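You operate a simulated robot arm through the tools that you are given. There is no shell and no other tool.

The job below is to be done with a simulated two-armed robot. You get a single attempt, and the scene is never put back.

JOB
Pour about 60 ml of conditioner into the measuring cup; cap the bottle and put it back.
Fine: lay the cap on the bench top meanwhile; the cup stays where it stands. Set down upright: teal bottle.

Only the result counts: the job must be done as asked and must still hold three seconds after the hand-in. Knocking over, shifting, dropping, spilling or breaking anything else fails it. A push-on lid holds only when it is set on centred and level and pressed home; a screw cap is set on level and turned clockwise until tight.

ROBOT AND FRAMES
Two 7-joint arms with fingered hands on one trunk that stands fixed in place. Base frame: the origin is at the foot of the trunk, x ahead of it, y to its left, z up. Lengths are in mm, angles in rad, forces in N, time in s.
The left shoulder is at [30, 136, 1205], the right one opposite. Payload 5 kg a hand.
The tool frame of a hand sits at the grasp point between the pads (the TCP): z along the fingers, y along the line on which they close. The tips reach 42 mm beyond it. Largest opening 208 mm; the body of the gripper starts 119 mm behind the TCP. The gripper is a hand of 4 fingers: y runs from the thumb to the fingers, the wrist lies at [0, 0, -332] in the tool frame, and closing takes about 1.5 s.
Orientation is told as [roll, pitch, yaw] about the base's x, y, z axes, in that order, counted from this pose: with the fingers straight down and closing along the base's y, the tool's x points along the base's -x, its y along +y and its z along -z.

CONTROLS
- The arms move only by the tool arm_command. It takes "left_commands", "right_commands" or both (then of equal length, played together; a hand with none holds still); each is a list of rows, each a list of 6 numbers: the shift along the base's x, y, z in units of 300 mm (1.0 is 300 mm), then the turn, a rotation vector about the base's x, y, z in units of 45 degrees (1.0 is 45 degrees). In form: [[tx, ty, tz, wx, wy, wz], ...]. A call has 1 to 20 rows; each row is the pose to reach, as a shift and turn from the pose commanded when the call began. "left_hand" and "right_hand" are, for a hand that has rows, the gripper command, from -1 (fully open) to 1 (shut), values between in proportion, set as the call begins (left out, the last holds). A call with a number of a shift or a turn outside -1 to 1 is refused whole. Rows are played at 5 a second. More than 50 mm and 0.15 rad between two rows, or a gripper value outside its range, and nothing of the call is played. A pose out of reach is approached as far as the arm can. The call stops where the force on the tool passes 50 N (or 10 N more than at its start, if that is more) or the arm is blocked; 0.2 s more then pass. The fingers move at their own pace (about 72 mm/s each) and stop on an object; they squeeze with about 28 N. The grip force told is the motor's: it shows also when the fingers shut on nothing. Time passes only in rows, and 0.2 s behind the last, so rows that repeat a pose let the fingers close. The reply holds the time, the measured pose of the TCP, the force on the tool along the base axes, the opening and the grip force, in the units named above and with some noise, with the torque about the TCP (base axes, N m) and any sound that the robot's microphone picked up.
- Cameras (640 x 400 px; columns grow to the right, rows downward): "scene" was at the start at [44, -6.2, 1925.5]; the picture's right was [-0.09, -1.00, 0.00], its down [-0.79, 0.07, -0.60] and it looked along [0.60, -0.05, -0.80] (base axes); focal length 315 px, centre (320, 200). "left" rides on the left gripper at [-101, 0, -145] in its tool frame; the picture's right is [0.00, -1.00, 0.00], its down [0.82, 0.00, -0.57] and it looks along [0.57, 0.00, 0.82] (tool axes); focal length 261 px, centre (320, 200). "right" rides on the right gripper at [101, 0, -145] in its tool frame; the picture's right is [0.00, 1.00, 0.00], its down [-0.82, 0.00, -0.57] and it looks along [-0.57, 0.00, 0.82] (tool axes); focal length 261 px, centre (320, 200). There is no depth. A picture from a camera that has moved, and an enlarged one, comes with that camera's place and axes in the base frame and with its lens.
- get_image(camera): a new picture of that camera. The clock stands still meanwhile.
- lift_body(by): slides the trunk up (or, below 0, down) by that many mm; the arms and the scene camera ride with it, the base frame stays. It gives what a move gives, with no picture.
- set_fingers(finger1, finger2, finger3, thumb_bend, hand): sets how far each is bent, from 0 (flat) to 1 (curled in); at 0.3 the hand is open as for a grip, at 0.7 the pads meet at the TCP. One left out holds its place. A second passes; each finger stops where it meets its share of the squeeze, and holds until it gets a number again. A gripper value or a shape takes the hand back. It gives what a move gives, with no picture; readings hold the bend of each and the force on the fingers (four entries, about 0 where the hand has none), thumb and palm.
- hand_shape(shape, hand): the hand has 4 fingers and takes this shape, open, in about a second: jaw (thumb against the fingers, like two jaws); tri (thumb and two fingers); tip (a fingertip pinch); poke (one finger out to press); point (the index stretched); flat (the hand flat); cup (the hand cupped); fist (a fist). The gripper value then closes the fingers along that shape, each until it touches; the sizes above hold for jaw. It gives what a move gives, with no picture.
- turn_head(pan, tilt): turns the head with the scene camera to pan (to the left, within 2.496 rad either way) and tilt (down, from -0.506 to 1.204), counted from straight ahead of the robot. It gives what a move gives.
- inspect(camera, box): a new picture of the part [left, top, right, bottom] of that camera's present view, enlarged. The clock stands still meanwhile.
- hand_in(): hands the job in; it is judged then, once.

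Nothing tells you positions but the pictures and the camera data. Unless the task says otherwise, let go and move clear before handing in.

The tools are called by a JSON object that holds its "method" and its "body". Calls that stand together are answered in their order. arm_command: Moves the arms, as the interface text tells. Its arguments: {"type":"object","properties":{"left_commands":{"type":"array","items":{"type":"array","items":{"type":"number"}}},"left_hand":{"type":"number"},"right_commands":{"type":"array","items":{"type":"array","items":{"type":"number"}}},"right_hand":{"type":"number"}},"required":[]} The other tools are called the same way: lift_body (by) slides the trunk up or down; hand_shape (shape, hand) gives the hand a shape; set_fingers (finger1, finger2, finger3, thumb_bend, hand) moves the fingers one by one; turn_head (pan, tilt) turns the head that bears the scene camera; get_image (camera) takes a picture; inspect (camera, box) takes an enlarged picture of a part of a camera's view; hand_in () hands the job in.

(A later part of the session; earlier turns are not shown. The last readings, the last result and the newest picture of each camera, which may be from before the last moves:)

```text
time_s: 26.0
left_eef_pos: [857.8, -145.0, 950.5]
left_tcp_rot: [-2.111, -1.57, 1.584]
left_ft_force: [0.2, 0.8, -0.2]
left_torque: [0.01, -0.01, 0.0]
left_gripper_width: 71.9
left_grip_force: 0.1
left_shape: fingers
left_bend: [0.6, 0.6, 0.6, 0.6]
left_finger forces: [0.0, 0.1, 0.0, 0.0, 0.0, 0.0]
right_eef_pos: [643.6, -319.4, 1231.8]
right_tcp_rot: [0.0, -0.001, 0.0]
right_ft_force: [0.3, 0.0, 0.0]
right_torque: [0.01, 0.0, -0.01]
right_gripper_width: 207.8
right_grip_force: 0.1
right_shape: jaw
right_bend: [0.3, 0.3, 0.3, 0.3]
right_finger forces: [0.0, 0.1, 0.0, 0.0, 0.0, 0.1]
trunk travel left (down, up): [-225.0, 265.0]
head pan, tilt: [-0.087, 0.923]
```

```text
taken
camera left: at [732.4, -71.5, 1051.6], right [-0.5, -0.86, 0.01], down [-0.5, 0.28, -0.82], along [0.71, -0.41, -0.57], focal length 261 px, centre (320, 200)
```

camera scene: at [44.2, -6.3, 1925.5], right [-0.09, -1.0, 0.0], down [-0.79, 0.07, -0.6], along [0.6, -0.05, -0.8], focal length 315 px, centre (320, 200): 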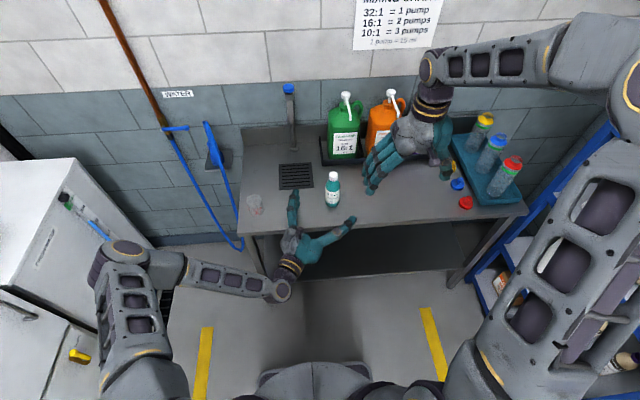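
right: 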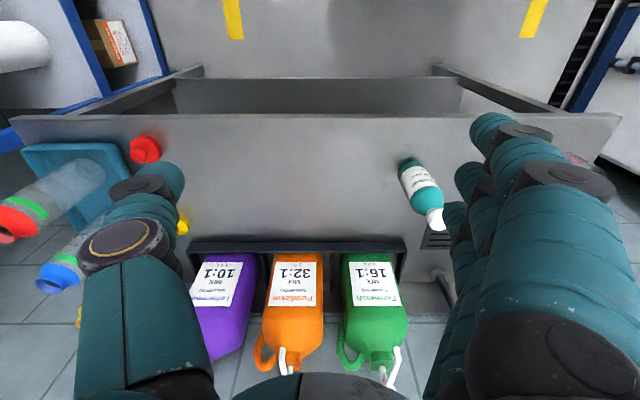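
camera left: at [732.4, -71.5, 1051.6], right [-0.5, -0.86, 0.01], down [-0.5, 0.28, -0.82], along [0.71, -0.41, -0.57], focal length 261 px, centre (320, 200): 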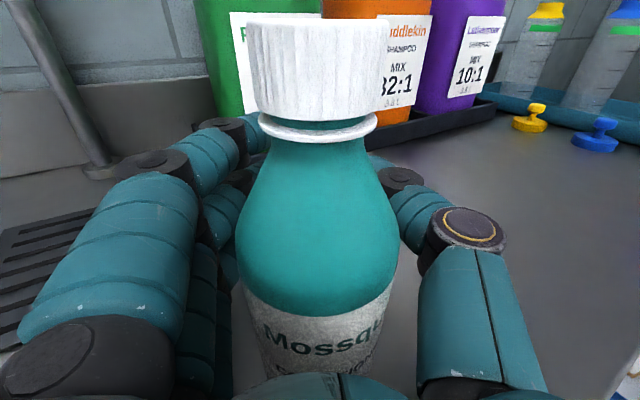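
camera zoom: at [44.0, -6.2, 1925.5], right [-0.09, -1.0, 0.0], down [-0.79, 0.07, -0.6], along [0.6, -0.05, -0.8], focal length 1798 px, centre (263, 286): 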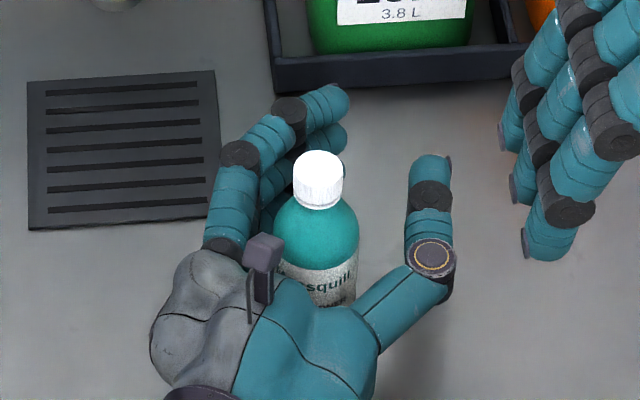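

The wrap geometry looks right, with the bottle inside the ring close to the palm. I'll curl further.

{"method": "set_fingers", "body": {"hand": "left", "finger1": 0.75, "finger2": 0.75, "finger3": 0.75, "thumb_bend": 0.75}}

{"method": "inspect", "body": {"camera": "scene", "box": [280, 150, 380, 220]}}

{"method": "get_image", "body": {"camera": "left"}}

```text
time_s: 27.0
left_eef_pos: [855.9, -145.9, 949.5]
left_tcp_rot: [-2.111, -1.571, 1.584]
left_ft_force: [0.1, 0.0, 0.4]
left_torque: [-0.04, -0.03, -0.01]
left_gripper_width: 23.3
left_grip_force: 0.0
left_shape: fingers
left_bend: [0.75, 0.73, 0.75, 0.73]
left_finger forces: [0.0, 0.1, 0.0, 0.0, 0.0, 0.0]
right_eef_pos: [645.3, -319.7, 1232.4]
right_tcp_rot: [0.001, 0.0, -0.001]
right_ft_force: [0.0, 0.3, 0.1]
right_torque: [0.02, -0.02, -0.02]
right_gripper_width: 207.9
right_grip_force: 0.1
right_shape: jaw
right_bend: [0.3, 0.3, 0.3, 0.3]
right_finger forces: [0.0, 0.0, 0.1, 0.0, 0.0, 0.1]
trunk travel left (down, up): [-225.0, 265.0]
head pan, tilt: [-0.087, 0.923]
```

```text
5.71 times, centred on (330, 185) of scene
camera zoom: at [44.0, -6.2, 1925.5], right [-0.09, -1.0, 0.0], down [-0.79, 0.07, -0.6], along [0.6, -0.05, -0.8], focal length 1798 px, centre (263, 286)
```

zoom: 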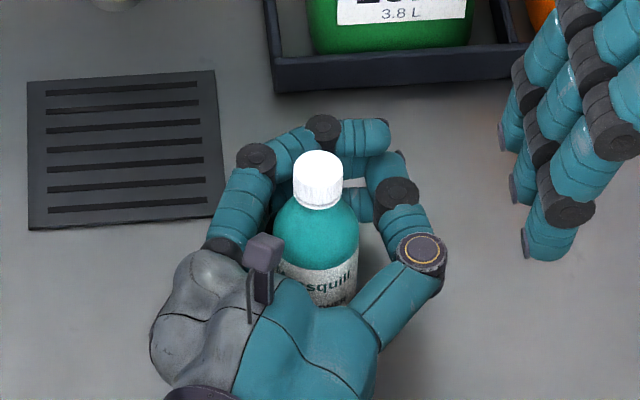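

```text
taken
camera left: at [732.4, -71.4, 1051.6], right [-0.5, -0.86, 0.01], down [-0.5, 0.28, -0.82], along [0.71, -0.41, -0.57], focal length 261 px, centre (320, 200)
```

left: 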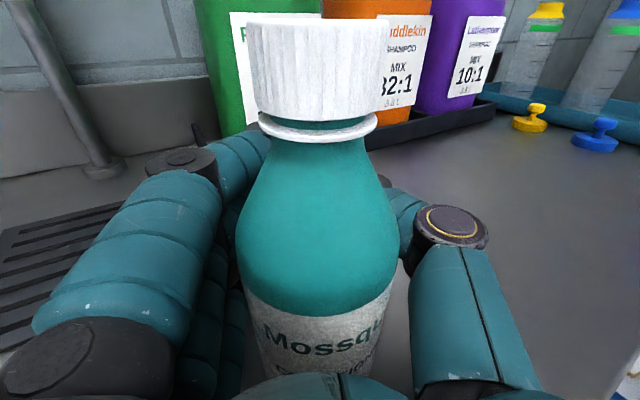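

The thumb met finger 2 behind the bottle, so they blocked each other. I'll open finger 2 a little and let the thumb pass between fingers 1 and 3 to clamp the bottle.

{"method": "set_fingers", "body": {"hand": "left", "finger1": 0.75, "finger2": 0.5, "finger3": 0.75, "thumb_bend": 0.73}}

{"method": "set_fingers", "body": {"hand": "left", "finger1": 0.85, "finger2": 0.5, "finger3": 0.85, "thumb_bend": 0.85}}

{"method": "inspect", "body": {"camera": "scene", "box": [280, 150, 380, 220]}}

{"method": "get_image", "body": {"camera": "left"}}

```text
time_s: 28.0
left_eef_pos: [858.0, -144.5, 950.8]
left_tcp_rot: [-2.188, -1.569, 1.664]
left_ft_force: [0.4, -0.3, -0.5]
left_torque: [0.0, -0.03, 0.01]
left_gripper_width: 22.4
left_grip_force: 0.1
left_shape: fingers
left_bend: [0.75, 0.5, 0.75, 0.73]
left_finger forces: [0.0, 0.1, 0.0, 0.0, 0.0, 0.0]
right_eef_pos: [645.5, -317.9, 1231.6]
right_tcp_rot: [0.0, 0.0, 0.0]
right_ft_force: [-1.1, -0.1, 0.4]
right_torque: [-0.01, -0.05, 0.0]
right_gripper_width: 207.8
right_grip_force: 0.0
right_shape: jaw
right_bend: [0.3, 0.3, 0.3, 0.3]
right_finger forces: [0.1, 0.0, 0.0, 0.1, 0.0, 0.1]
trunk travel left (down, up): [-225.0, 265.0]
head pan, tilt: [-0.087, 0.923]
```

```text
time_s: 29.0
left_eef_pos: [858.0, -145.4, 950.0]
left_tcp_rot: [-2.144, -1.569, 1.617]
left_ft_force: [-0.3, 0.5, 0.2]
left_torque: [-0.03, -0.02, 0.03]
left_gripper_width: 42.5
left_grip_force: 0.1
left_shape: fingers
left_bend: [0.85, 0.5, 0.85, 0.85]
left_finger forces: [0.0, 0.0, 0.0, 0.0, 0.1, 0.1]
right_eef_pos: [644.9, -318.9, 1232.4]
right_tcp_rot: [0.0, 0.0, 0.0]
right_ft_force: [-0.4, 0.5, 0.0]
right_torque: [0.02, -0.01, 0.01]
right_gripper_width: 207.8
right_grip_force: 0.0
right_shape: jaw
right_bend: [0.3, 0.3, 0.3, 0.3]
right_finger forces: [0.0, 0.1, 0.0, 0.0, 0.0, 0.0]
trunk travel left (down, up): [-225.0, 265.0]
head pan, tilt: [-0.087, 0.923]
```

```text
5.71 times, centred on (330, 185) of scene
camera zoom: at [44.0, -6.2, 1925.5], right [-0.09, -1.0, 0.0], down [-0.79, 0.07, -0.6], along [0.6, -0.05, -0.8], focal length 1798 px, centre (263, 286)
```

zoom: 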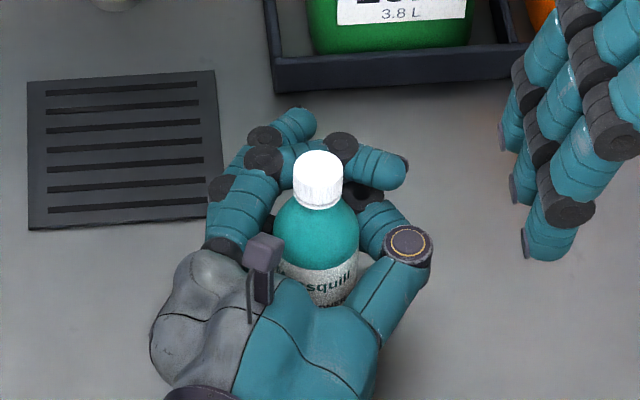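

```text
taken
camera left: at [732.4, -71.4, 1051.6], right [-0.5, -0.86, 0.01], down [-0.5, 0.28, -0.82], along [0.71, -0.41, -0.57], focal length 261 px, centre (320, 200)
```

left: 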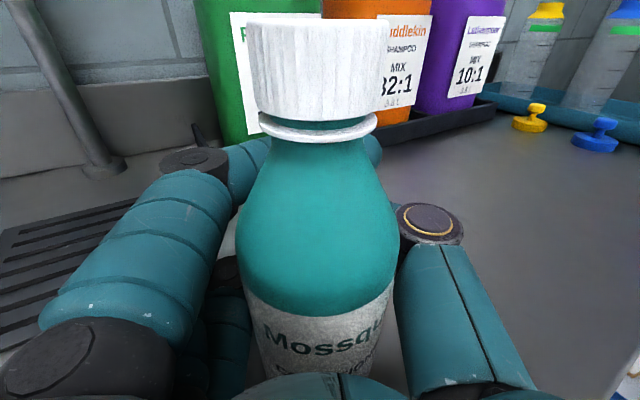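

The thumb passes between fingers 1 and 3. I'll continue curling until they press the bottle.

{"method": "set_fingers", "body": {"hand": "left", "finger1": 1.0, "finger2": 0.5, "finger3": 1.0, "thumb_bend": 1.0}}

{"method": "inspect", "body": {"camera": "scene", "box": [280, 150, 380, 220]}}

{"method": "get_image", "body": {"camera": "left"}}

```text
time_s: 30.0
left_eef_pos: [857.8, -145.6, 950.3]
left_tcp_rot: [-2.135, -1.569, 1.61]
left_ft_force: [0.0, -0.3, 0.2]
left_torque: [-0.01, 0.02, 0.02]
left_gripper_width: 72.0
left_grip_force: 0.5
left_shape: fingers
left_bend: [1.0, 0.5, 1.0, 1.0]
left_finger forces: [0.1, 0.0, 0.1, 0.0, 0.0, 0.1]
right_eef_pos: [644.6, -319.8, 1231.9]
right_tcp_rot: [0.001, 0.001, 0.001]
right_ft_force: [0.1, -0.9, 0.9]
right_torque: [0.01, 0.0, 0.01]
right_gripper_width: 207.8
right_grip_force: 0.1
right_shape: jaw
right_bend: [0.3, 0.3, 0.3, 0.3]
right_finger forces: [0.0, 0.0, 0.1, 0.0, 0.0, 0.0]
trunk travel left (down, up): [-225.0, 265.0]
head pan, tilt: [-0.087, 0.923]
```

```text
5.71 times, centred on (330, 185) of scene
camera zoom: at [44.0, -6.2, 1925.5], right [-0.09, -1.0, 0.0], down [-0.79, 0.07, -0.6], along [0.6, -0.05, -0.8], focal length 1798 px, centre (263, 286)
```

zoom: 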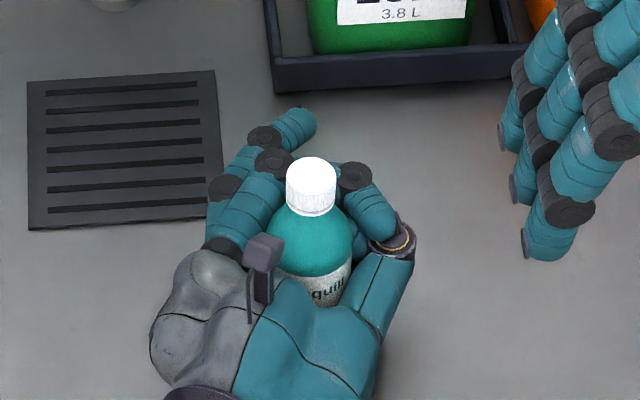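

```text
taken
camera left: at [732.4, -71.4, 1051.7], right [-0.5, -0.86, 0.01], down [-0.5, 0.28, -0.82], along [0.71, -0.41, -0.57], focal length 261 px, centre (320, 200)
```

left: 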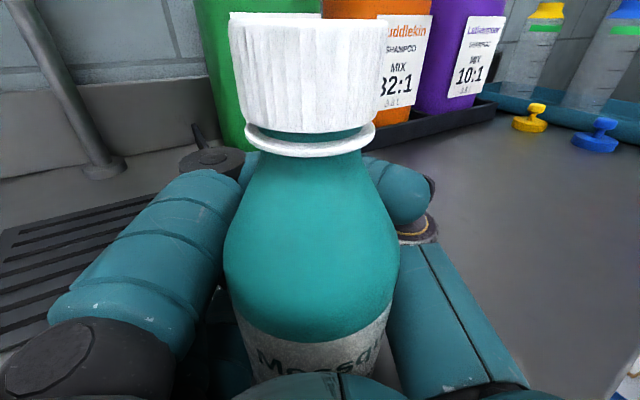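

Even fully curled the ring is slightly larger than the bottle, so there is no clamping. My new idea is to curl finger 2 as a backstop in front of the palm and squeeze the bottle against it with fingers 1, 3 and the thumb. First I'll open up and back off to put the bottle near the grasp point.

{"method": "set_fingers", "body": {"hand": "left", "finger1": 0.3, "finger2": 0.3, "finger3": 0.3, "thumb_bend": 0.3}}

{"method": "set_fingers", "body": {"hand": "left", "finger1": 0.3, "finger2": 0.3, "finger3": 0.3, "thumb_bend": 0.3}}

{"method": "arm_command", "body": {"left_commands": [[-0.05, 0.029, 0, 0, 0, 0], [-0.1, 0.058, 0, 0, 0, 0], [-0.15, 0.087, 0, 0, 0, 0], [-0.2, 0.116, 0, 0, 0, 0], [-0.26, 0.15, 0, 0, 0, 0], [-0.31, 0.179, 0, 0, 0, 0], [-0.31, 0.179, 0, 0, 0, 0]]}}

{"method": "set_fingers", "body": {"hand": "left", "finger1": 0.3, "finger2": 1.0, "finger3": 0.3, "thumb_bend": 0.3}}

{"method": "inspect", "body": {"camera": "scene", "box": [270, 150, 390, 230]}}

{"method": "get_image", "body": {"camera": "left"}}

```text
time_s: 31.0
left_eef_pos: [857.8, -145.6, 950.1]
left_tcp_rot: [-2.123, -1.571, 1.6]
left_ft_force: [-0.1, -0.6, 0.0]
left_torque: [-0.02, 0.02, 0.05]
left_gripper_width: 222.9
left_grip_force: 0.1
left_shape: fingers
left_bend: [0.3, 0.3, 0.3, 0.3]
left_finger forces: [0.0, 0.1, 0.1, 0.0, 0.0, 0.0]
right_eef_pos: [645.2, -319.9, 1232.5]
right_tcp_rot: [0.0, -0.001, 0.001]
right_ft_force: [-0.3, 0.5, 0.0]
right_torque: [0.01, 0.03, -0.01]
right_gripper_width: 207.7
right_grip_force: 0.1
right_shape: jaw
right_bend: [0.3, 0.3, 0.3, 0.3]
right_finger forces: [0.0, 0.0, 0.0, 0.0, 0.0, 0.1]
trunk travel left (down, up): [-225.0, 265.0]
head pan, tilt: [-0.087, 0.923]
```

```text
time_s: 32.0
left_eef_pos: [857.0, -145.8, 951.6]
left_tcp_rot: [-2.122, -1.571, 1.596]
left_ft_force: [0.4, -0.2, 0.7]
left_torque: [0.02, -0.01, 0.0]
left_gripper_width: 223.2
left_grip_force: 0.2
left_shape: fingers
left_bend: [0.3, 0.3, 0.3, 0.3]
left_finger forces: [0.1, 0.1, 0.0, 0.0, 0.0, 0.0]
right_eef_pos: [643.5, -318.2, 1232.8]
right_tcp_rot: [0.0, -0.001, 0.0]
right_ft_force: [0.6, -0.4, -0.3]
right_torque: [0.02, -0.02, -0.02]
right_gripper_width: 208.3
right_grip_force: 0.1
right_shape: jaw
right_bend: [0.3, 0.3, 0.3, 0.3]
right_finger forces: [0.0, 0.0, 0.0, 0.0, 0.0, 0.1]
trunk travel left (down, up): [-225.0, 265.0]
head pan, tilt: [-0.087, 0.923]
```

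```text
time_s: 33.6
left_eef_pos: [766.5, -93.4, 951.4]
left_tcp_rot: [-1.989, -1.572, 1.463]
left_ft_force: [-0.7, -0.3, -0.4]
left_torque: [-0.04, 0.02, 0.02]
left_gripper_width: 223.2
left_grip_force: 0.1
left_shape: fingers
left_bend: [0.3, 0.3, 0.3, 0.3]
left_finger forces: [0.1, 0.0, 0.0, 0.1, 0.0, 0.0]
right_eef_pos: [644.8, -319.8, 1230.9]
right_tcp_rot: [-0.001, 0.001, 0.0]
right_ft_force: [0.1, 0.6, -0.2]
right_torque: [0.05, 0.0, 0.0]
right_gripper_width: 207.9
right_grip_force: 0.1
right_shape: jaw
right_bend: [0.3, 0.3, 0.3, 0.3]
right_finger forces: [0.1, 0.0, 0.1, 0.1, 0.1, 0.2]
trunk travel left (down, up): [-225.0, 265.0]
head pan, tilt: [-0.087, 0.923]
```

```text
time_s: 34.6
left_eef_pos: [764.0, -92.6, 950.9]
left_tcp_rot: [-2.028, -1.572, 1.504]
left_ft_force: [-0.1, -0.3, -0.7]
left_torque: [-0.02, -0.01, 0.0]
left_gripper_width: 228.9
left_grip_force: 10.7
left_shape: fingers
left_bend: [0.3, 0.86, 0.3, 0.29]
left_finger forces: [0.1, 11.7, 0.0, 0.0, 11.5, 0.1]
right_eef_pos: [644.2, -319.1, 1231.4]
right_tcp_rot: [0.001, 0.0, -0.001]
right_ft_force: [-0.2, 0.1, 0.2]
right_torque: [-0.01, 0.0, 0.02]
right_gripper_width: 207.9
right_grip_force: 0.1
right_shape: jaw
right_bend: [0.3, 0.3, 0.3, 0.3]
right_finger forces: [0.0, 0.0, 0.1, 0.0, 0.0, 0.1]
trunk travel left (down, up): [-225.0, 265.0]
head pan, tilt: [-0.087, 0.923]
```

```text
5.00 times, centred on (330, 190) of scene
camera zoom: at [43.9, -6.1, 1925.5], right [-0.09, -1.0, 0.0], down [-0.79, 0.07, -0.6], along [0.6, -0.05, -0.8], focal length 1574 px, centre (270, 250)
```

zoom: 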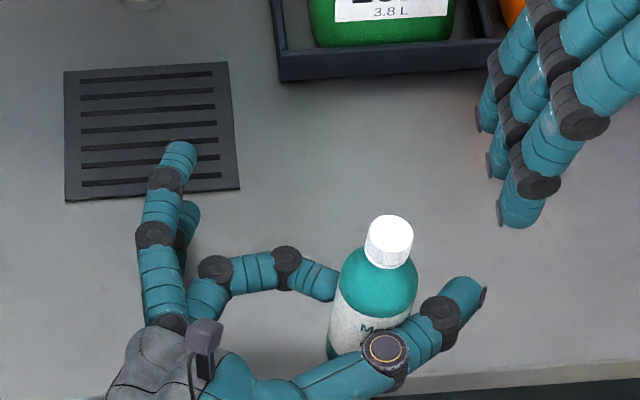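

```text
taken
camera left: at [639.7, -18.8, 1051.5], right [-0.5, -0.86, 0.01], down [-0.5, 0.28, -0.82], along [0.71, -0.41, -0.57], focal length 261 px, centre (320, 200)
```

left: 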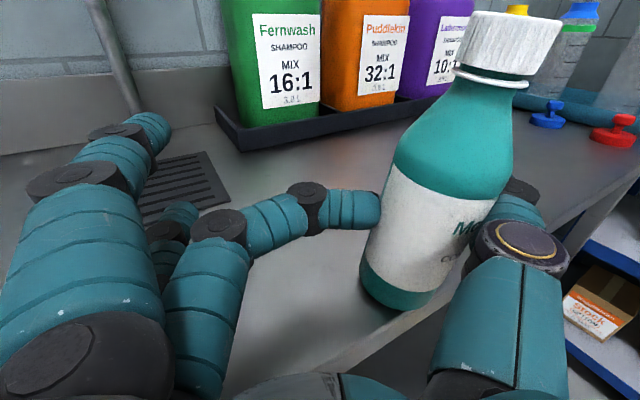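

I backed off too far and finger 2 pushed the bottle sideways against the thumb. It's now clamped but leaning, so I'll look closely before moving anything.

{"method": "inspect", "body": {"camera": "scene", "box": [310, 185, 370, 230]}}

{"method": "inspect", "body": {"camera": "left", "box": [320, 0, 640, 330]}}

{"method": "get_image", "body": {"camera": "right"}}

```text
8.89 times, centred on (340, 208) of scene
camera zoom: at [43.9, -6.1, 1925.5], right [-0.09, -1.0, 0.0], down [-0.79, 0.07, -0.6], along [0.6, -0.05, -0.8], focal length 2798 px, centre (142, 133)
```

zoom: 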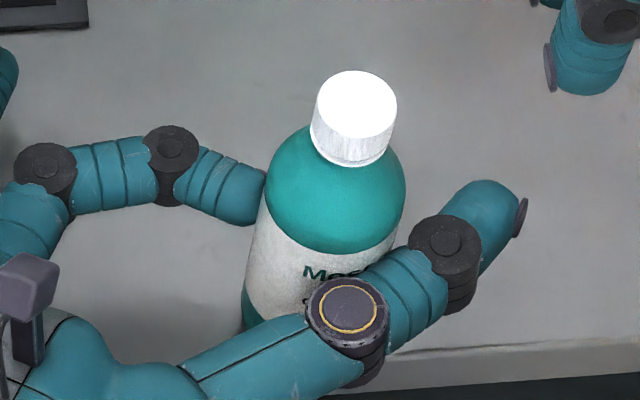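

```text
1.21 times, centred on (480, 165) of left
camera zoom: at [639.7, -18.8, 1051.5], right [-0.5, -0.86, 0.01], down [-0.5, 0.28, -0.82], along [0.71, -0.41, -0.57], focal length 316 px, centre (126, 242)
```

zoom: 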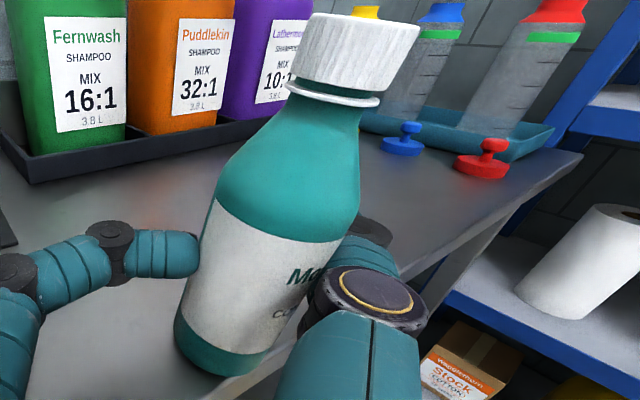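

```text
taken
camera right: at [543.6, -318.6, 1376.4], right [0.0, 1.0, 0.0], down [0.82, 0.0, 0.57], along [0.57, 0.0, -0.82], focal length 261 px, centre (320, 200)
```

right: 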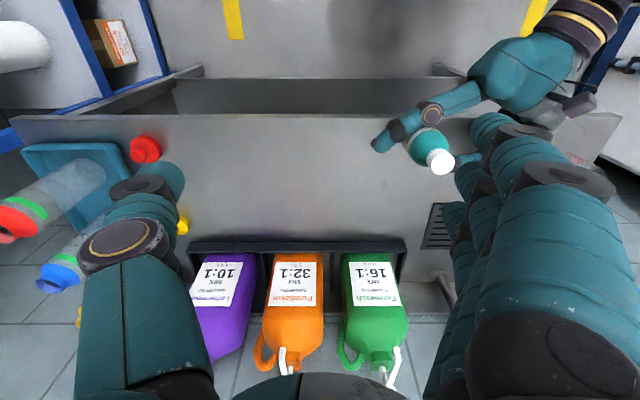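

Triangulating shows the lean is only about 4°, but finger 2 has dragged the bottle to about (716, -138), close to the bench front edge. It's pinched with about 11.5 N, so I'll lift it 5 mm, carry it forward over the bench and set it down again.

{"method": "arm_command", "body": {"left_commands": [[0, 0, 0.01, 0, 0, 0], [0, 0, 0.02, 0, 0, 0], [0, 0, 0.02, 0, 0, 0], [0, 0, 0.02, 0, 0, 0]]}}

{"method": "inspect", "body": {"camera": "left", "box": [320, 0, 640, 330]}}

{"method": "inspect", "body": {"camera": "scene", "box": [310, 185, 370, 230]}}

```text
time_s: 35.6
left_eef_pos: [765.2, -92.8, 957.9]
left_tcp_rot: [-2.015, -1.571, 1.489]
left_ft_force: [0.0, 0.0, -1.8]
left_torque: [0.06, -0.08, 0.01]
left_gripper_width: 228.7
left_grip_force: 11.5
left_shape: fingers
left_bend: [0.3, 0.86, 0.3, 0.29]
left_finger forces: [0.0, 11.5, 0.0, 0.1, 11.8, 0.1]
right_eef_pos: [646.1, -319.6, 1232.6]
right_tcp_rot: [0.001, -0.001, 0.001]
right_ft_force: [-0.7, -0.8, 0.1]
right_torque: [-0.04, -0.03, -0.02]
right_gripper_width: 208.0
right_grip_force: 0.0
right_shape: jaw
right_bend: [0.3, 0.3, 0.3, 0.3]
right_finger forces: [0.0, 0.0, 0.0, 0.0, 0.0, 0.1]
trunk travel left (down, up): [-225.0, 265.0]
head pan, tilt: [-0.087, 0.923]
```

```text
1.21 times, centred on (480, 165) of left
camera zoom: at [640.1, -18.7, 1057.7], right [-0.5, -0.86, 0.01], down [-0.5, 0.28, -0.82], along [0.71, -0.41, -0.57], focal length 316 px, centre (126, 242)
```

zoom: 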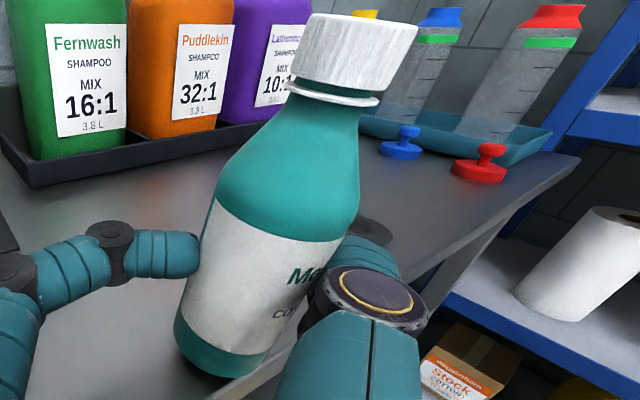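

```text
8.89 times, centred on (340, 208) of scene
camera zoom: at [44.1, -6.2, 1925.5], right [-0.09, -1.0, 0.0], down [-0.79, 0.07, -0.6], along [0.6, -0.05, -0.8], focal length 2798 px, centre (142, 133)
```

zoom: 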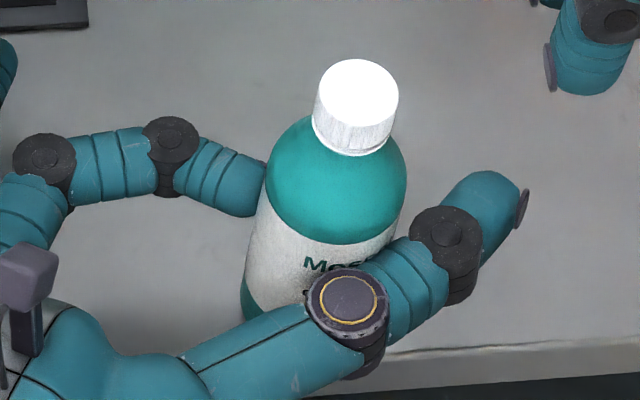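

The pinch holds well: the bottle lifts with the hand and doesn't rotate. I'll carry it forward to about (808, -124) and lower it back onto the bench.

{"method": "arm_command", "body": {"left_commands": [[0.06, 0.009, 0, 0, 0, 0], [0.12, 0.018, 0, 0, 0, 0], [0.18, 0.027, 0, 0, 0, 0], [0.24, 0.037, 0, 0, 0, 0], [0.307, 0.047, 0, 0, 0, 0], [0.307, 0.047, 0, 0, 0, 0], [0.307, 0.047, -0.01, 0, 0, 0], [0.307, 0.047, -0.02, 0, 0, 0], [0.307, 0.047, -0.02, 0, 0, 0]]}}

{"method": "inspect", "body": {"camera": "scene", "box": [290, 160, 390, 230]}}

{"method": "get_image", "body": {"camera": "left"}}

```text
time_s: 37.6
left_eef_pos: [857.6, -79.5, 950.9]
left_tcp_rot: [-2.437, -1.57, 1.913]
left_ft_force: [-0.8, -0.3, 0.0]
left_torque: [0.03, 0.01, -0.03]
left_gripper_width: 229.0
left_grip_force: 11.3
left_shape: fingers
left_bend: [0.3, 0.86, 0.3, 0.29]
left_finger forces: [0.0, 11.5, 0.0, 0.0, 11.5, 0.0]
right_eef_pos: [644.3, -320.0, 1231.9]
right_tcp_rot: [0.0, 0.0, 0.001]
right_ft_force: [0.1, -0.4, 0.1]
right_torque: [-0.02, -0.01, 0.01]
right_gripper_width: 207.7
right_grip_force: 0.0
right_shape: jaw
right_bend: [0.3, 0.3, 0.3, 0.3]
right_finger forces: [0.1, 0.0, 0.0, 0.0, 0.0, 0.1]
trunk travel left (down, up): [-225.0, 265.0]
head pan, tilt: [-0.087, 0.923]
```

```text
5.71 times, centred on (340, 195) of scene
camera zoom: at [44.2, -6.2, 1925.5], right [-0.09, -1.0, 0.0], down [-0.79, 0.07, -0.6], along [0.6, -0.05, -0.8], focal length 1798 px, centre (206, 229)
```

zoom: 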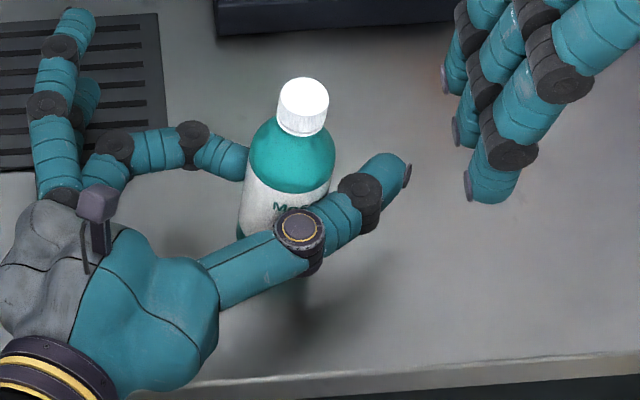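

```text
taken
camera left: at [732.4, -5.2, 1051.5], right [-0.5, -0.86, 0.01], down [-0.5, 0.28, -0.82], along [0.71, -0.41, -0.57], focal length 261 px, centre (320, 200)
```

left: 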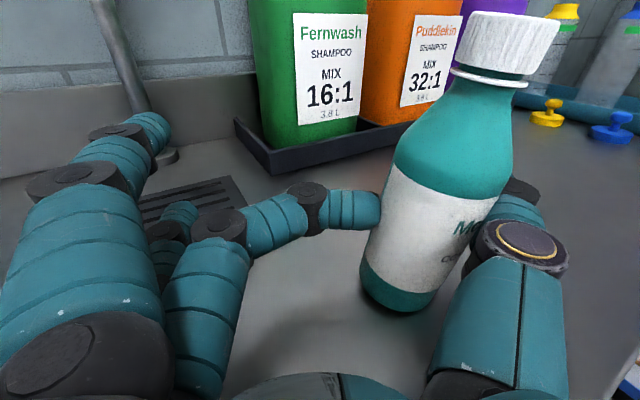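

The bottle is resting on the bench again at about (808, -124). Now I'll ease finger 2 off so it stands upright, and pre-curl fingers 1 and 3 to the same bend without touching.

{"method": "set_fingers", "body": {"hand": "left", "finger1": 0.72, "finger2": 0.78, "finger3": 0.72, "thumb_bend": 0.3}}

{"method": "inspect", "body": {"camera": "scene", "box": [290, 160, 390, 230]}}

{"method": "get_image", "body": {"camera": "left"}}

```text
time_s: 38.6
left_eef_pos: [857.0, -80.1, 951.7]
left_tcp_rot: [-2.259, -1.57, 1.733]
left_ft_force: [0.2, -0.5, 0.9]
left_torque: [0.0, 0.01, 0.01]
left_gripper_width: 117.6
left_grip_force: 0.1
left_shape: fingers
left_bend: [0.72, 0.78, 0.72, 0.3]
left_finger forces: [0.1, 0.1, 0.0, 0.1, 0.1, 0.1]
right_eef_pos: [643.9, -318.8, 1231.8]
right_tcp_rot: [-0.001, 0.001, 0.001]
right_ft_force: [-0.6, -0.1, -0.2]
right_torque: [0.0, 0.0, -0.04]
right_gripper_width: 208.0
right_grip_force: 0.2
right_shape: jaw
right_bend: [0.3, 0.3, 0.3, 0.3]
right_finger forces: [0.1, 0.0, 0.0, 0.0, 0.1, 0.1]
trunk travel left (down, up): [-225.0, 265.0]
head pan, tilt: [-0.087, 0.923]
```

```text
5.71 times, centred on (340, 195) of scene
camera zoom: at [44.0, -6.2, 1925.5], right [-0.09, -1.0, 0.0], down [-0.79, 0.07, -0.6], along [0.6, -0.05, -0.8], focal length 1798 px, centre (206, 229)
```

zoom: 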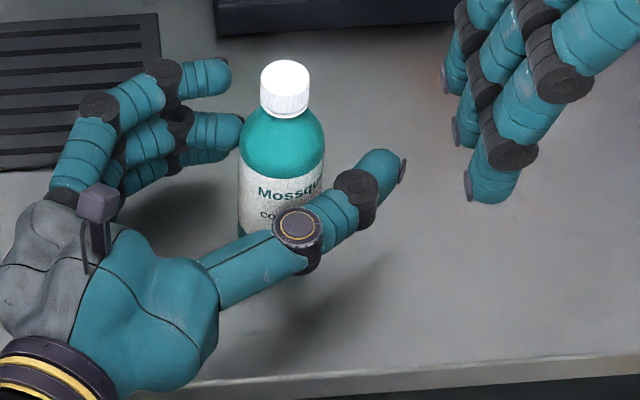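

```text
taken
camera left: at [732.2, -5.1, 1051.4], right [-0.5, -0.86, 0.01], down [-0.5, 0.28, -0.82], along [0.71, -0.41, -0.57], focal length 261 px, centre (320, 200)
```

left: 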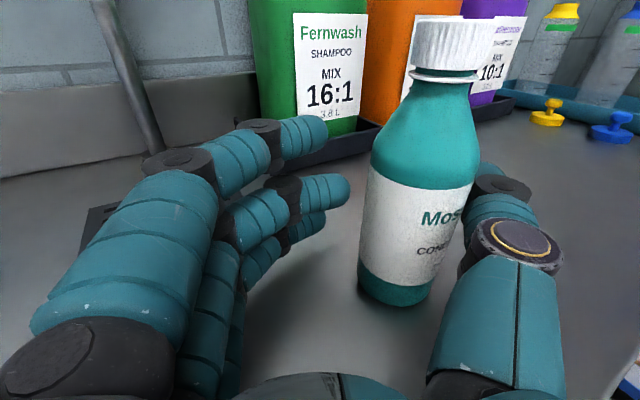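

The bottle now stands upright at about (821, -125), nearly its original spot, between three fingers and the thumb. I'll close all three fingers together to press it against the thumb.

{"method": "set_fingers", "body": {"hand": "left", "finger1": 0.78, "finger2": 0.78, "finger3": 0.78, "thumb_bend": 0.3}}

{"method": "set_fingers", "body": {"hand": "left", "finger1": 1.0, "finger2": 1.0, "finger3": 1.0, "thumb_bend": 0.32}}

{"method": "inspect", "body": {"camera": "scene", "box": [290, 160, 390, 230]}}

{"method": "get_image", "body": {"camera": "left"}}

```text
time_s: 39.6
left_eef_pos: [857.7, -77.8, 951.2]
left_tcp_rot: [-2.212, -1.57, 1.685]
left_ft_force: [-0.1, 0.7, -0.5]
left_torque: [0.0, 0.02, 0.03]
left_gripper_width: 103.2
left_grip_force: 0.1
left_shape: fingers
left_bend: [0.78, 0.78, 0.78, 0.3]
left_finger forces: [0.0, 0.1, 0.1, 0.1, 0.0, 0.1]
right_eef_pos: [646.4, -319.9, 1232.1]
right_tcp_rot: [-0.001, 0.001, 0.002]
right_ft_force: [-0.5, 0.2, 0.0]
right_torque: [0.0, -0.04, -0.01]
right_gripper_width: 207.9
right_grip_force: 0.0
right_shape: jaw
right_bend: [0.3, 0.3, 0.3, 0.3]
right_finger forces: [0.0, 0.0, 0.0, 0.0, 0.1, 0.0]
trunk travel left (down, up): [-225.0, 265.0]
head pan, tilt: [-0.087, 0.923]
```

```text
time_s: 40.6
left_eef_pos: [857.6, -78.9, 950.1]
left_tcp_rot: [-2.122, -1.572, 1.592]
left_ft_force: [0.6, -0.2, 0.4]
left_torque: [0.06, 0.01, 0.02]
left_gripper_width: 101.5
left_grip_force: 36.2
left_shape: fingers
left_bend: [0.9, 0.9, 0.9, 0.3]
left_finger forces: [12.3, 12.2, 12.2, 0.0, 36.5, 0.1]
right_eef_pos: [644.3, -318.3, 1231.7]
right_tcp_rot: [0.0, -0.001, -0.001]
right_ft_force: [0.2, 0.2, 0.2]
right_torque: [0.03, 0.0, 0.01]
right_gripper_width: 207.9
right_grip_force: 0.1
right_shape: jaw
right_bend: [0.3, 0.3, 0.3, 0.3]
right_finger forces: [0.0, 0.0, 0.0, 0.0, 0.0, 0.0]
trunk travel left (down, up): [-225.0, 265.0]
head pan, tilt: [-0.087, 0.923]
```

```text
5.71 times, centred on (340, 195) of scene
camera zoom: at [44.1, -6.2, 1925.5], right [-0.09, -1.0, 0.0], down [-0.79, 0.07, -0.6], along [0.6, -0.05, -0.8], focal length 1798 px, centre (206, 229)
```

zoom: 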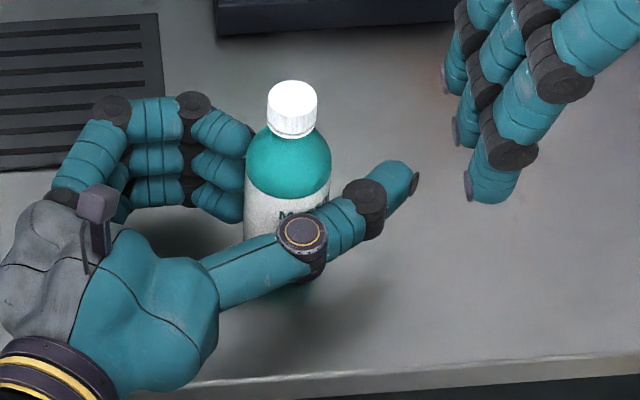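

```text
taken
camera left: at [732.3, -5.1, 1051.3], right [-0.5, -0.86, 0.01], down [-0.5, 0.28, -0.82], along [0.71, -0.41, -0.57], focal length 261 px, centre (320, 200)
```

left: 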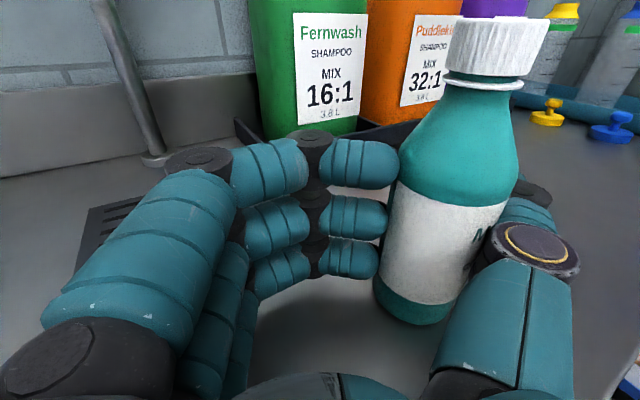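

That is a firm, upright grasp: three fingers at 12 N each against the thumb at 36 N. Next I'll study how the right hand's fingertips come together, closing it partway in free air, before using it on the cap.

{"method": "arm_command", "body": {"right_commands": [[0, 0, 0, 0, 0, 0], [0, 0, 0, 0, 0, 0], [0, 0, 0, 0, 0, 0], [0, 0, 0, 0, 0, 0], [0, 0, 0, 0, 0, 0], [0, 0, 0, 0, 0, 0], [0, 0, 0, 0, 0, 0]], "right_hand": 0.65}}

{"method": "inspect", "body": {"camera": "scene", "box": [340, 80, 480, 210]}}

{"method": "get_image", "body": {"camera": "right"}}

{"method": "get_image", "body": {"camera": "left"}}

```text
time_s: 42.2
left_eef_pos: [857.3, -79.0, 950.4]
left_tcp_rot: [-2.1, -1.572, 1.574]
left_ft_force: [0.3, 0.7, -0.7]
left_torque: [0.06, -0.03, -0.03]
left_gripper_width: 101.6
left_grip_force: 36.3
left_shape: fingers
left_bend: [0.9, 0.9, 0.9, 0.3]
left_finger forces: [12.1, 12.2, 12.2, 0.0, 36.5, 0.0]
right_eef_pos: [644.2, -320.6, 1231.8]
right_tcp_rot: [0.001, 0.0, 0.0]
right_ft_force: [-0.6, 0.6, 0.3]
right_torque: [-0.02, -0.03, -0.02]
right_gripper_width: 37.1
right_grip_force: 0.0
right_shape: jaw
right_bend: [0.73, 0.73, 0.73, 0.7]
right_finger forces: [0.1, 0.0, 0.0, 0.0, 0.0, 0.1]
trunk travel left (down, up): [-225.0, 265.0]
head pan, tilt: [-0.087, 0.923]
```

```text
3.08 times, centred on (410, 145) of scene
camera zoom: at [44.1, -6.2, 1925.5], right [-0.09, -1.0, 0.0], down [-0.79, 0.07, -0.6], along [0.6, -0.05, -0.8], focal length 968 px, centre (43, 369)
```

zoom: 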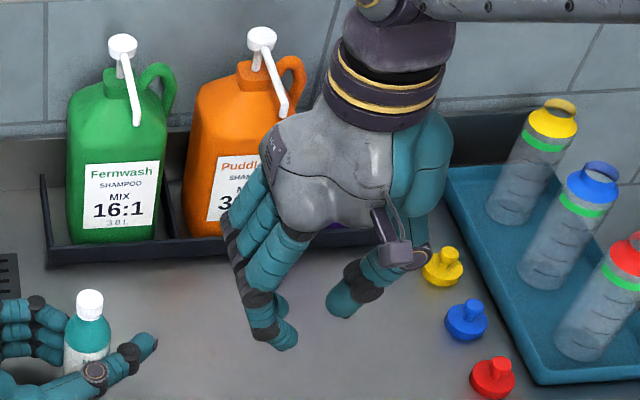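

```text
taken
camera right: at [543.7, -318.6, 1376.3], right [0.0, 1.0, 0.0], down [0.82, 0.0, 0.57], along [0.57, 0.0, -0.82], focal length 261 px, centre (320, 200)
```

right: 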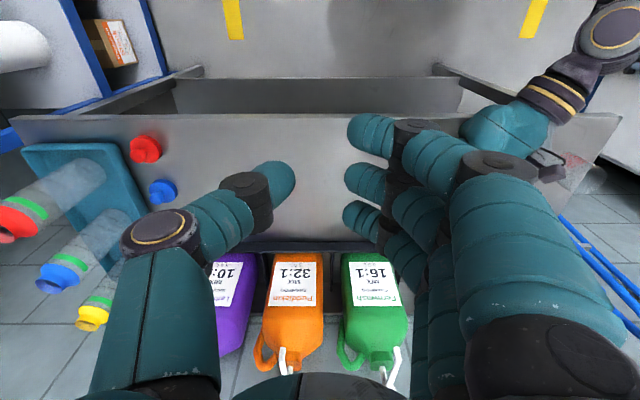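

```text
taken
camera left: at [732.3, -5.1, 1051.3], right [-0.5, -0.86, 0.01], down [-0.5, 0.28, -0.82], along [0.71, -0.41, -0.57], focal length 261 px, centre (320, 200)
```

left: 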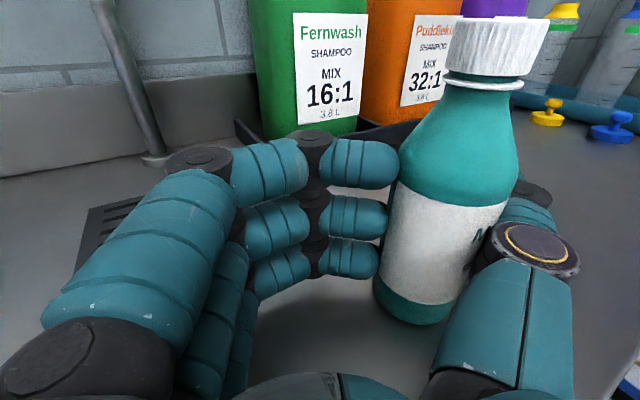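

The fingers are about 33 mm apart, so in jaw shape only the middle one would meet the 32 mm cap. I'll look at the "tri" shape on the right hand instead.

{"method": "hand_shape", "body": {"hand": "right", "shape": "tri"}}

{"method": "get_image", "body": {"camera": "right"}}

{"method": "arm_command", "body": {"right_commands": [[0, 0, 0, 0, 0, 0], [0, 0, 0, 0, 0, 0], [0, 0, 0, 0, 0, 0], [0, 0, 0, 0, 0, 0], [0, 0, 0, 0, 0, 0], [0, 0, 0, 0, 0, 0], [0, 0, 0, 0, 0, 0]], "right_hand": 0.65}}

{"method": "get_image", "body": {"camera": "right"}}

{"method": "inspect", "body": {"camera": "scene", "box": [340, 80, 480, 210]}}

```text
time_s: 43.1
left_eef_pos: [858.3, -77.4, 949.8]
left_tcp_rot: [-2.117, -1.572, 1.592]
left_ft_force: [-0.5, 0.0, -0.5]
left_torque: [0.07, -0.06, 0.0]
left_gripper_width: 101.8
left_grip_force: 37.4
left_shape: fingers
left_bend: [0.9, 0.9, 0.9, 0.3]
left_finger forces: [12.2, 12.2, 12.2, 0.0, 36.6, 0.0]
right_eef_pos: [644.9, -319.1, 1232.3]
right_tcp_rot: [-0.001, 0.001, 0.001]
right_ft_force: [-0.8, -0.1, -0.9]
right_torque: [0.02, -0.01, -0.03]
right_gripper_width: 207.9
right_grip_force: 0.0
right_shape: tri
right_bend: [0.3, 0.3, 0.06, 0.3]
right_finger forces: [0.0, 0.1, 0.0, 0.0, 0.0, 0.1]
trunk travel left (down, up): [-225.0, 265.0]
head pan, tilt: [-0.087, 0.923]
```

```text
taken
camera right: at [543.7, -318.7, 1376.3], right [0.0, 1.0, 0.0], down [0.82, 0.0, 0.57], along [0.57, 0.0, -0.82], focal length 261 px, centre (320, 200)
```

right: 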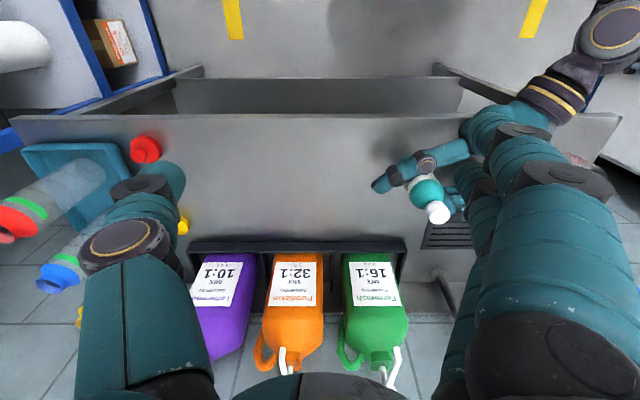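

```text
time_s: 44.7
left_eef_pos: [858.6, -79.5, 949.2]
left_tcp_rot: [-2.106, -1.57, 1.58]
left_ft_force: [-0.4, 0.2, 0.6]
left_torque: [0.05, -0.02, -0.02]
left_gripper_width: 101.7
left_grip_force: 36.3
left_shape: fingers
left_bend: [0.9, 0.9, 0.9, 0.3]
left_finger forces: [12.1, 12.2, 12.2, 0.0, 36.6, 0.1]
right_eef_pos: [644.7, -318.3, 1231.5]
right_tcp_rot: [0.0, -0.001, -0.001]
right_ft_force: [0.5, 0.6, -0.6]
right_torque: [-0.01, 0.0, 0.02]
right_gripper_width: 37.3
right_grip_force: 0.0
right_shape: tri
right_bend: [0.73, 0.73, 0.06, 0.7]
right_finger forces: [0.2, 0.0, 0.0, 0.0, 0.0, 0.1]
trunk travel left (down, up): [-225.0, 265.0]
head pan, tilt: [-0.087, 0.923]
```

```text
taken
camera right: at [543.7, -318.7, 1376.3], right [0.0, 1.0, 0.0], down [0.82, 0.0, 0.57], along [0.57, 0.0, -0.82], focal length 261 px, centre (320, 200)
```

right: 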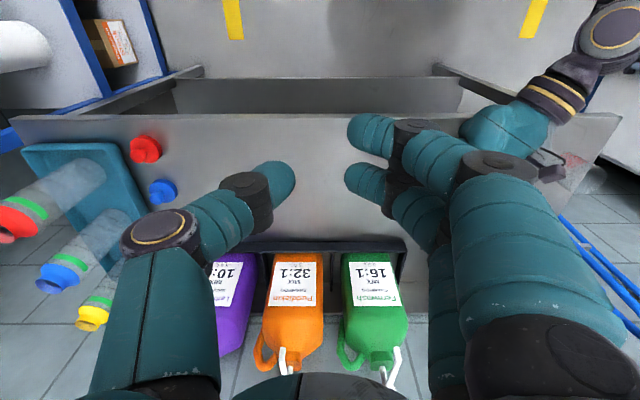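

```text
3.08 times, centred on (410, 145) of scene
camera zoom: at [44.1, -6.2, 1925.5], right [-0.09, -1.0, 0.0], down [-0.79, 0.07, -0.6], along [0.6, -0.05, -0.8], focal length 968 px, centre (43, 369)
```

zoom: 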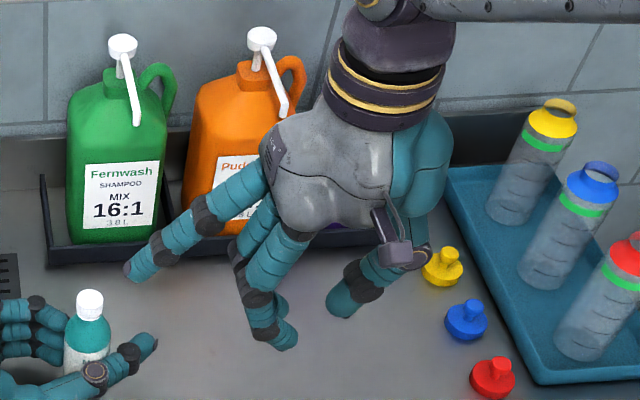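

In "tri" the fingers keep their 38 mm pitch, so the cap would still be gripped by one finger and the thumb. I'll check the "tip" pinch shape as well.

{"method": "hand_shape", "body": {"hand": "right", "shape": "tip"}}

{"method": "get_image", "body": {"camera": "right"}}

{"method": "arm_command", "body": {"right_commands": [[0, 0, 0, 0, 0, 0], [0, 0, 0, 0, 0, 0], [0, 0, 0, 0, 0, 0], [0, 0, 0, 0, 0, 0], [0, 0, 0, 0, 0, 0], [0, 0, 0, 0, 0, 0], [0, 0, 0, 0, 0, 0]], "right_hand": 0.65}}

{"method": "get_image", "body": {"camera": "right"}}

{"method": "inspect", "body": {"camera": "scene", "box": [340, 80, 480, 210]}}

```text
time_s: 45.6
left_eef_pos: [857.6, -79.7, 950.5]
left_tcp_rot: [-2.12, -1.571, 1.594]
left_ft_force: [0.0, -0.1, -1.0]
left_torque: [0.0, -0.04, 0.03]
left_gripper_width: 101.4
left_grip_force: 36.9
left_shape: fingers
left_bend: [0.9, 0.9, 0.9, 0.3]
left_finger forces: [12.1, 12.2, 12.1, 0.0, 36.7, 0.0]
right_eef_pos: [644.7, -319.1, 1231.7]
right_tcp_rot: [-0.002, 0.001, 0.0]
right_ft_force: [-0.2, 0.1, 1.4]
right_torque: [-0.01, 0.01, 0.04]
right_gripper_width: 208.0
right_grip_force: 0.1
right_shape: tip
right_bend: [0.06, 0.3, 0.06, 0.3]
right_finger forces: [0.0, 0.0, 0.0, 0.1, 0.0, 0.0]
trunk travel left (down, up): [-225.0, 265.0]
head pan, tilt: [-0.087, 0.923]
```

```text
taken
camera right: at [543.7, -318.7, 1376.3], right [0.0, 1.0, 0.0], down [0.82, 0.0, 0.57], along [0.57, 0.0, -0.82], focal length 261 px, centre (320, 200)
```

right: 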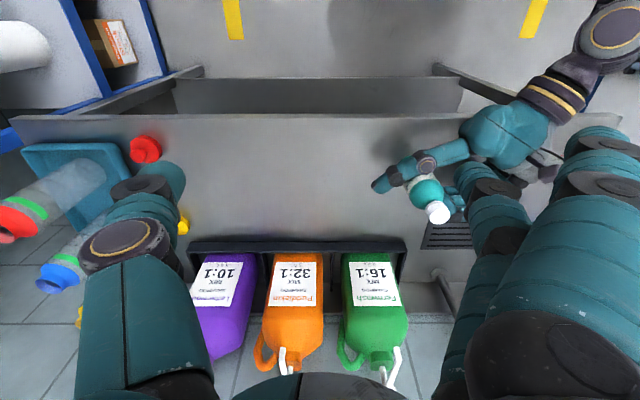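

```text
time_s: 47.2
left_eef_pos: [856.2, -77.9, 950.2]
left_tcp_rot: [-2.125, -1.57, 1.599]
left_ft_force: [-0.4, 0.0, 0.3]
left_torque: [0.08, -0.06, 0.0]
left_gripper_width: 101.5
left_grip_force: 36.5
left_shape: fingers
left_bend: [0.9, 0.9, 0.9, 0.3]
left_finger forces: [12.0, 12.1, 12.2, 0.0, 36.6, 0.0]
right_eef_pos: [643.7, -317.7, 1233.2]
right_tcp_rot: [0.0, 0.0, 0.0]
right_ft_force: [0.0, 0.2, 0.4]
right_torque: [-0.03, -0.02, 0.02]
right_gripper_width: 37.0
right_grip_force: 0.0
right_shape: tip
right_bend: [0.06, 0.73, 0.06, 0.7]
right_finger forces: [0.0, 0.1, 0.1, 0.0, 0.0, 0.1]
trunk travel left (down, up): [-225.0, 265.0]
head pan, tilt: [-0.087, 0.923]
```

```text
taken
camera right: at [543.7, -318.7, 1376.3], right [0.0, 1.0, 0.0], down [0.82, 0.0, 0.57], along [0.57, 0.0, -0.82], focal length 261 px, centre (320, 200)
```

right: 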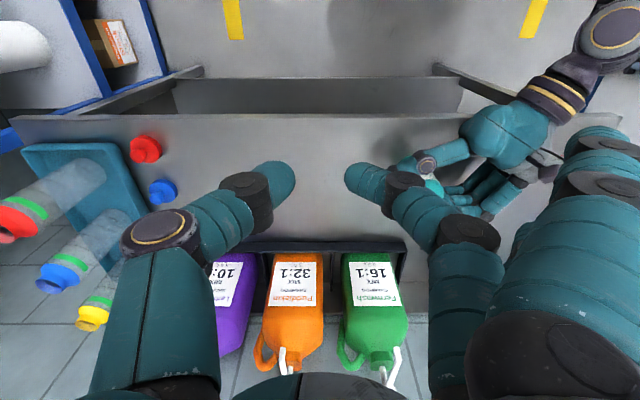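

```text
3.08 times, centred on (410, 145) of scene
camera zoom: at [44.1, -6.2, 1925.5], right [-0.09, -1.0, 0.0], down [-0.79, 0.07, -0.6], along [0.6, -0.05, -0.8], focal length 968 px, centre (43, 369)
```

zoom: 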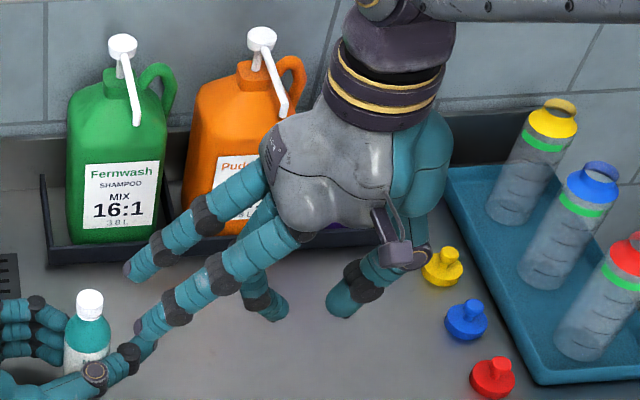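

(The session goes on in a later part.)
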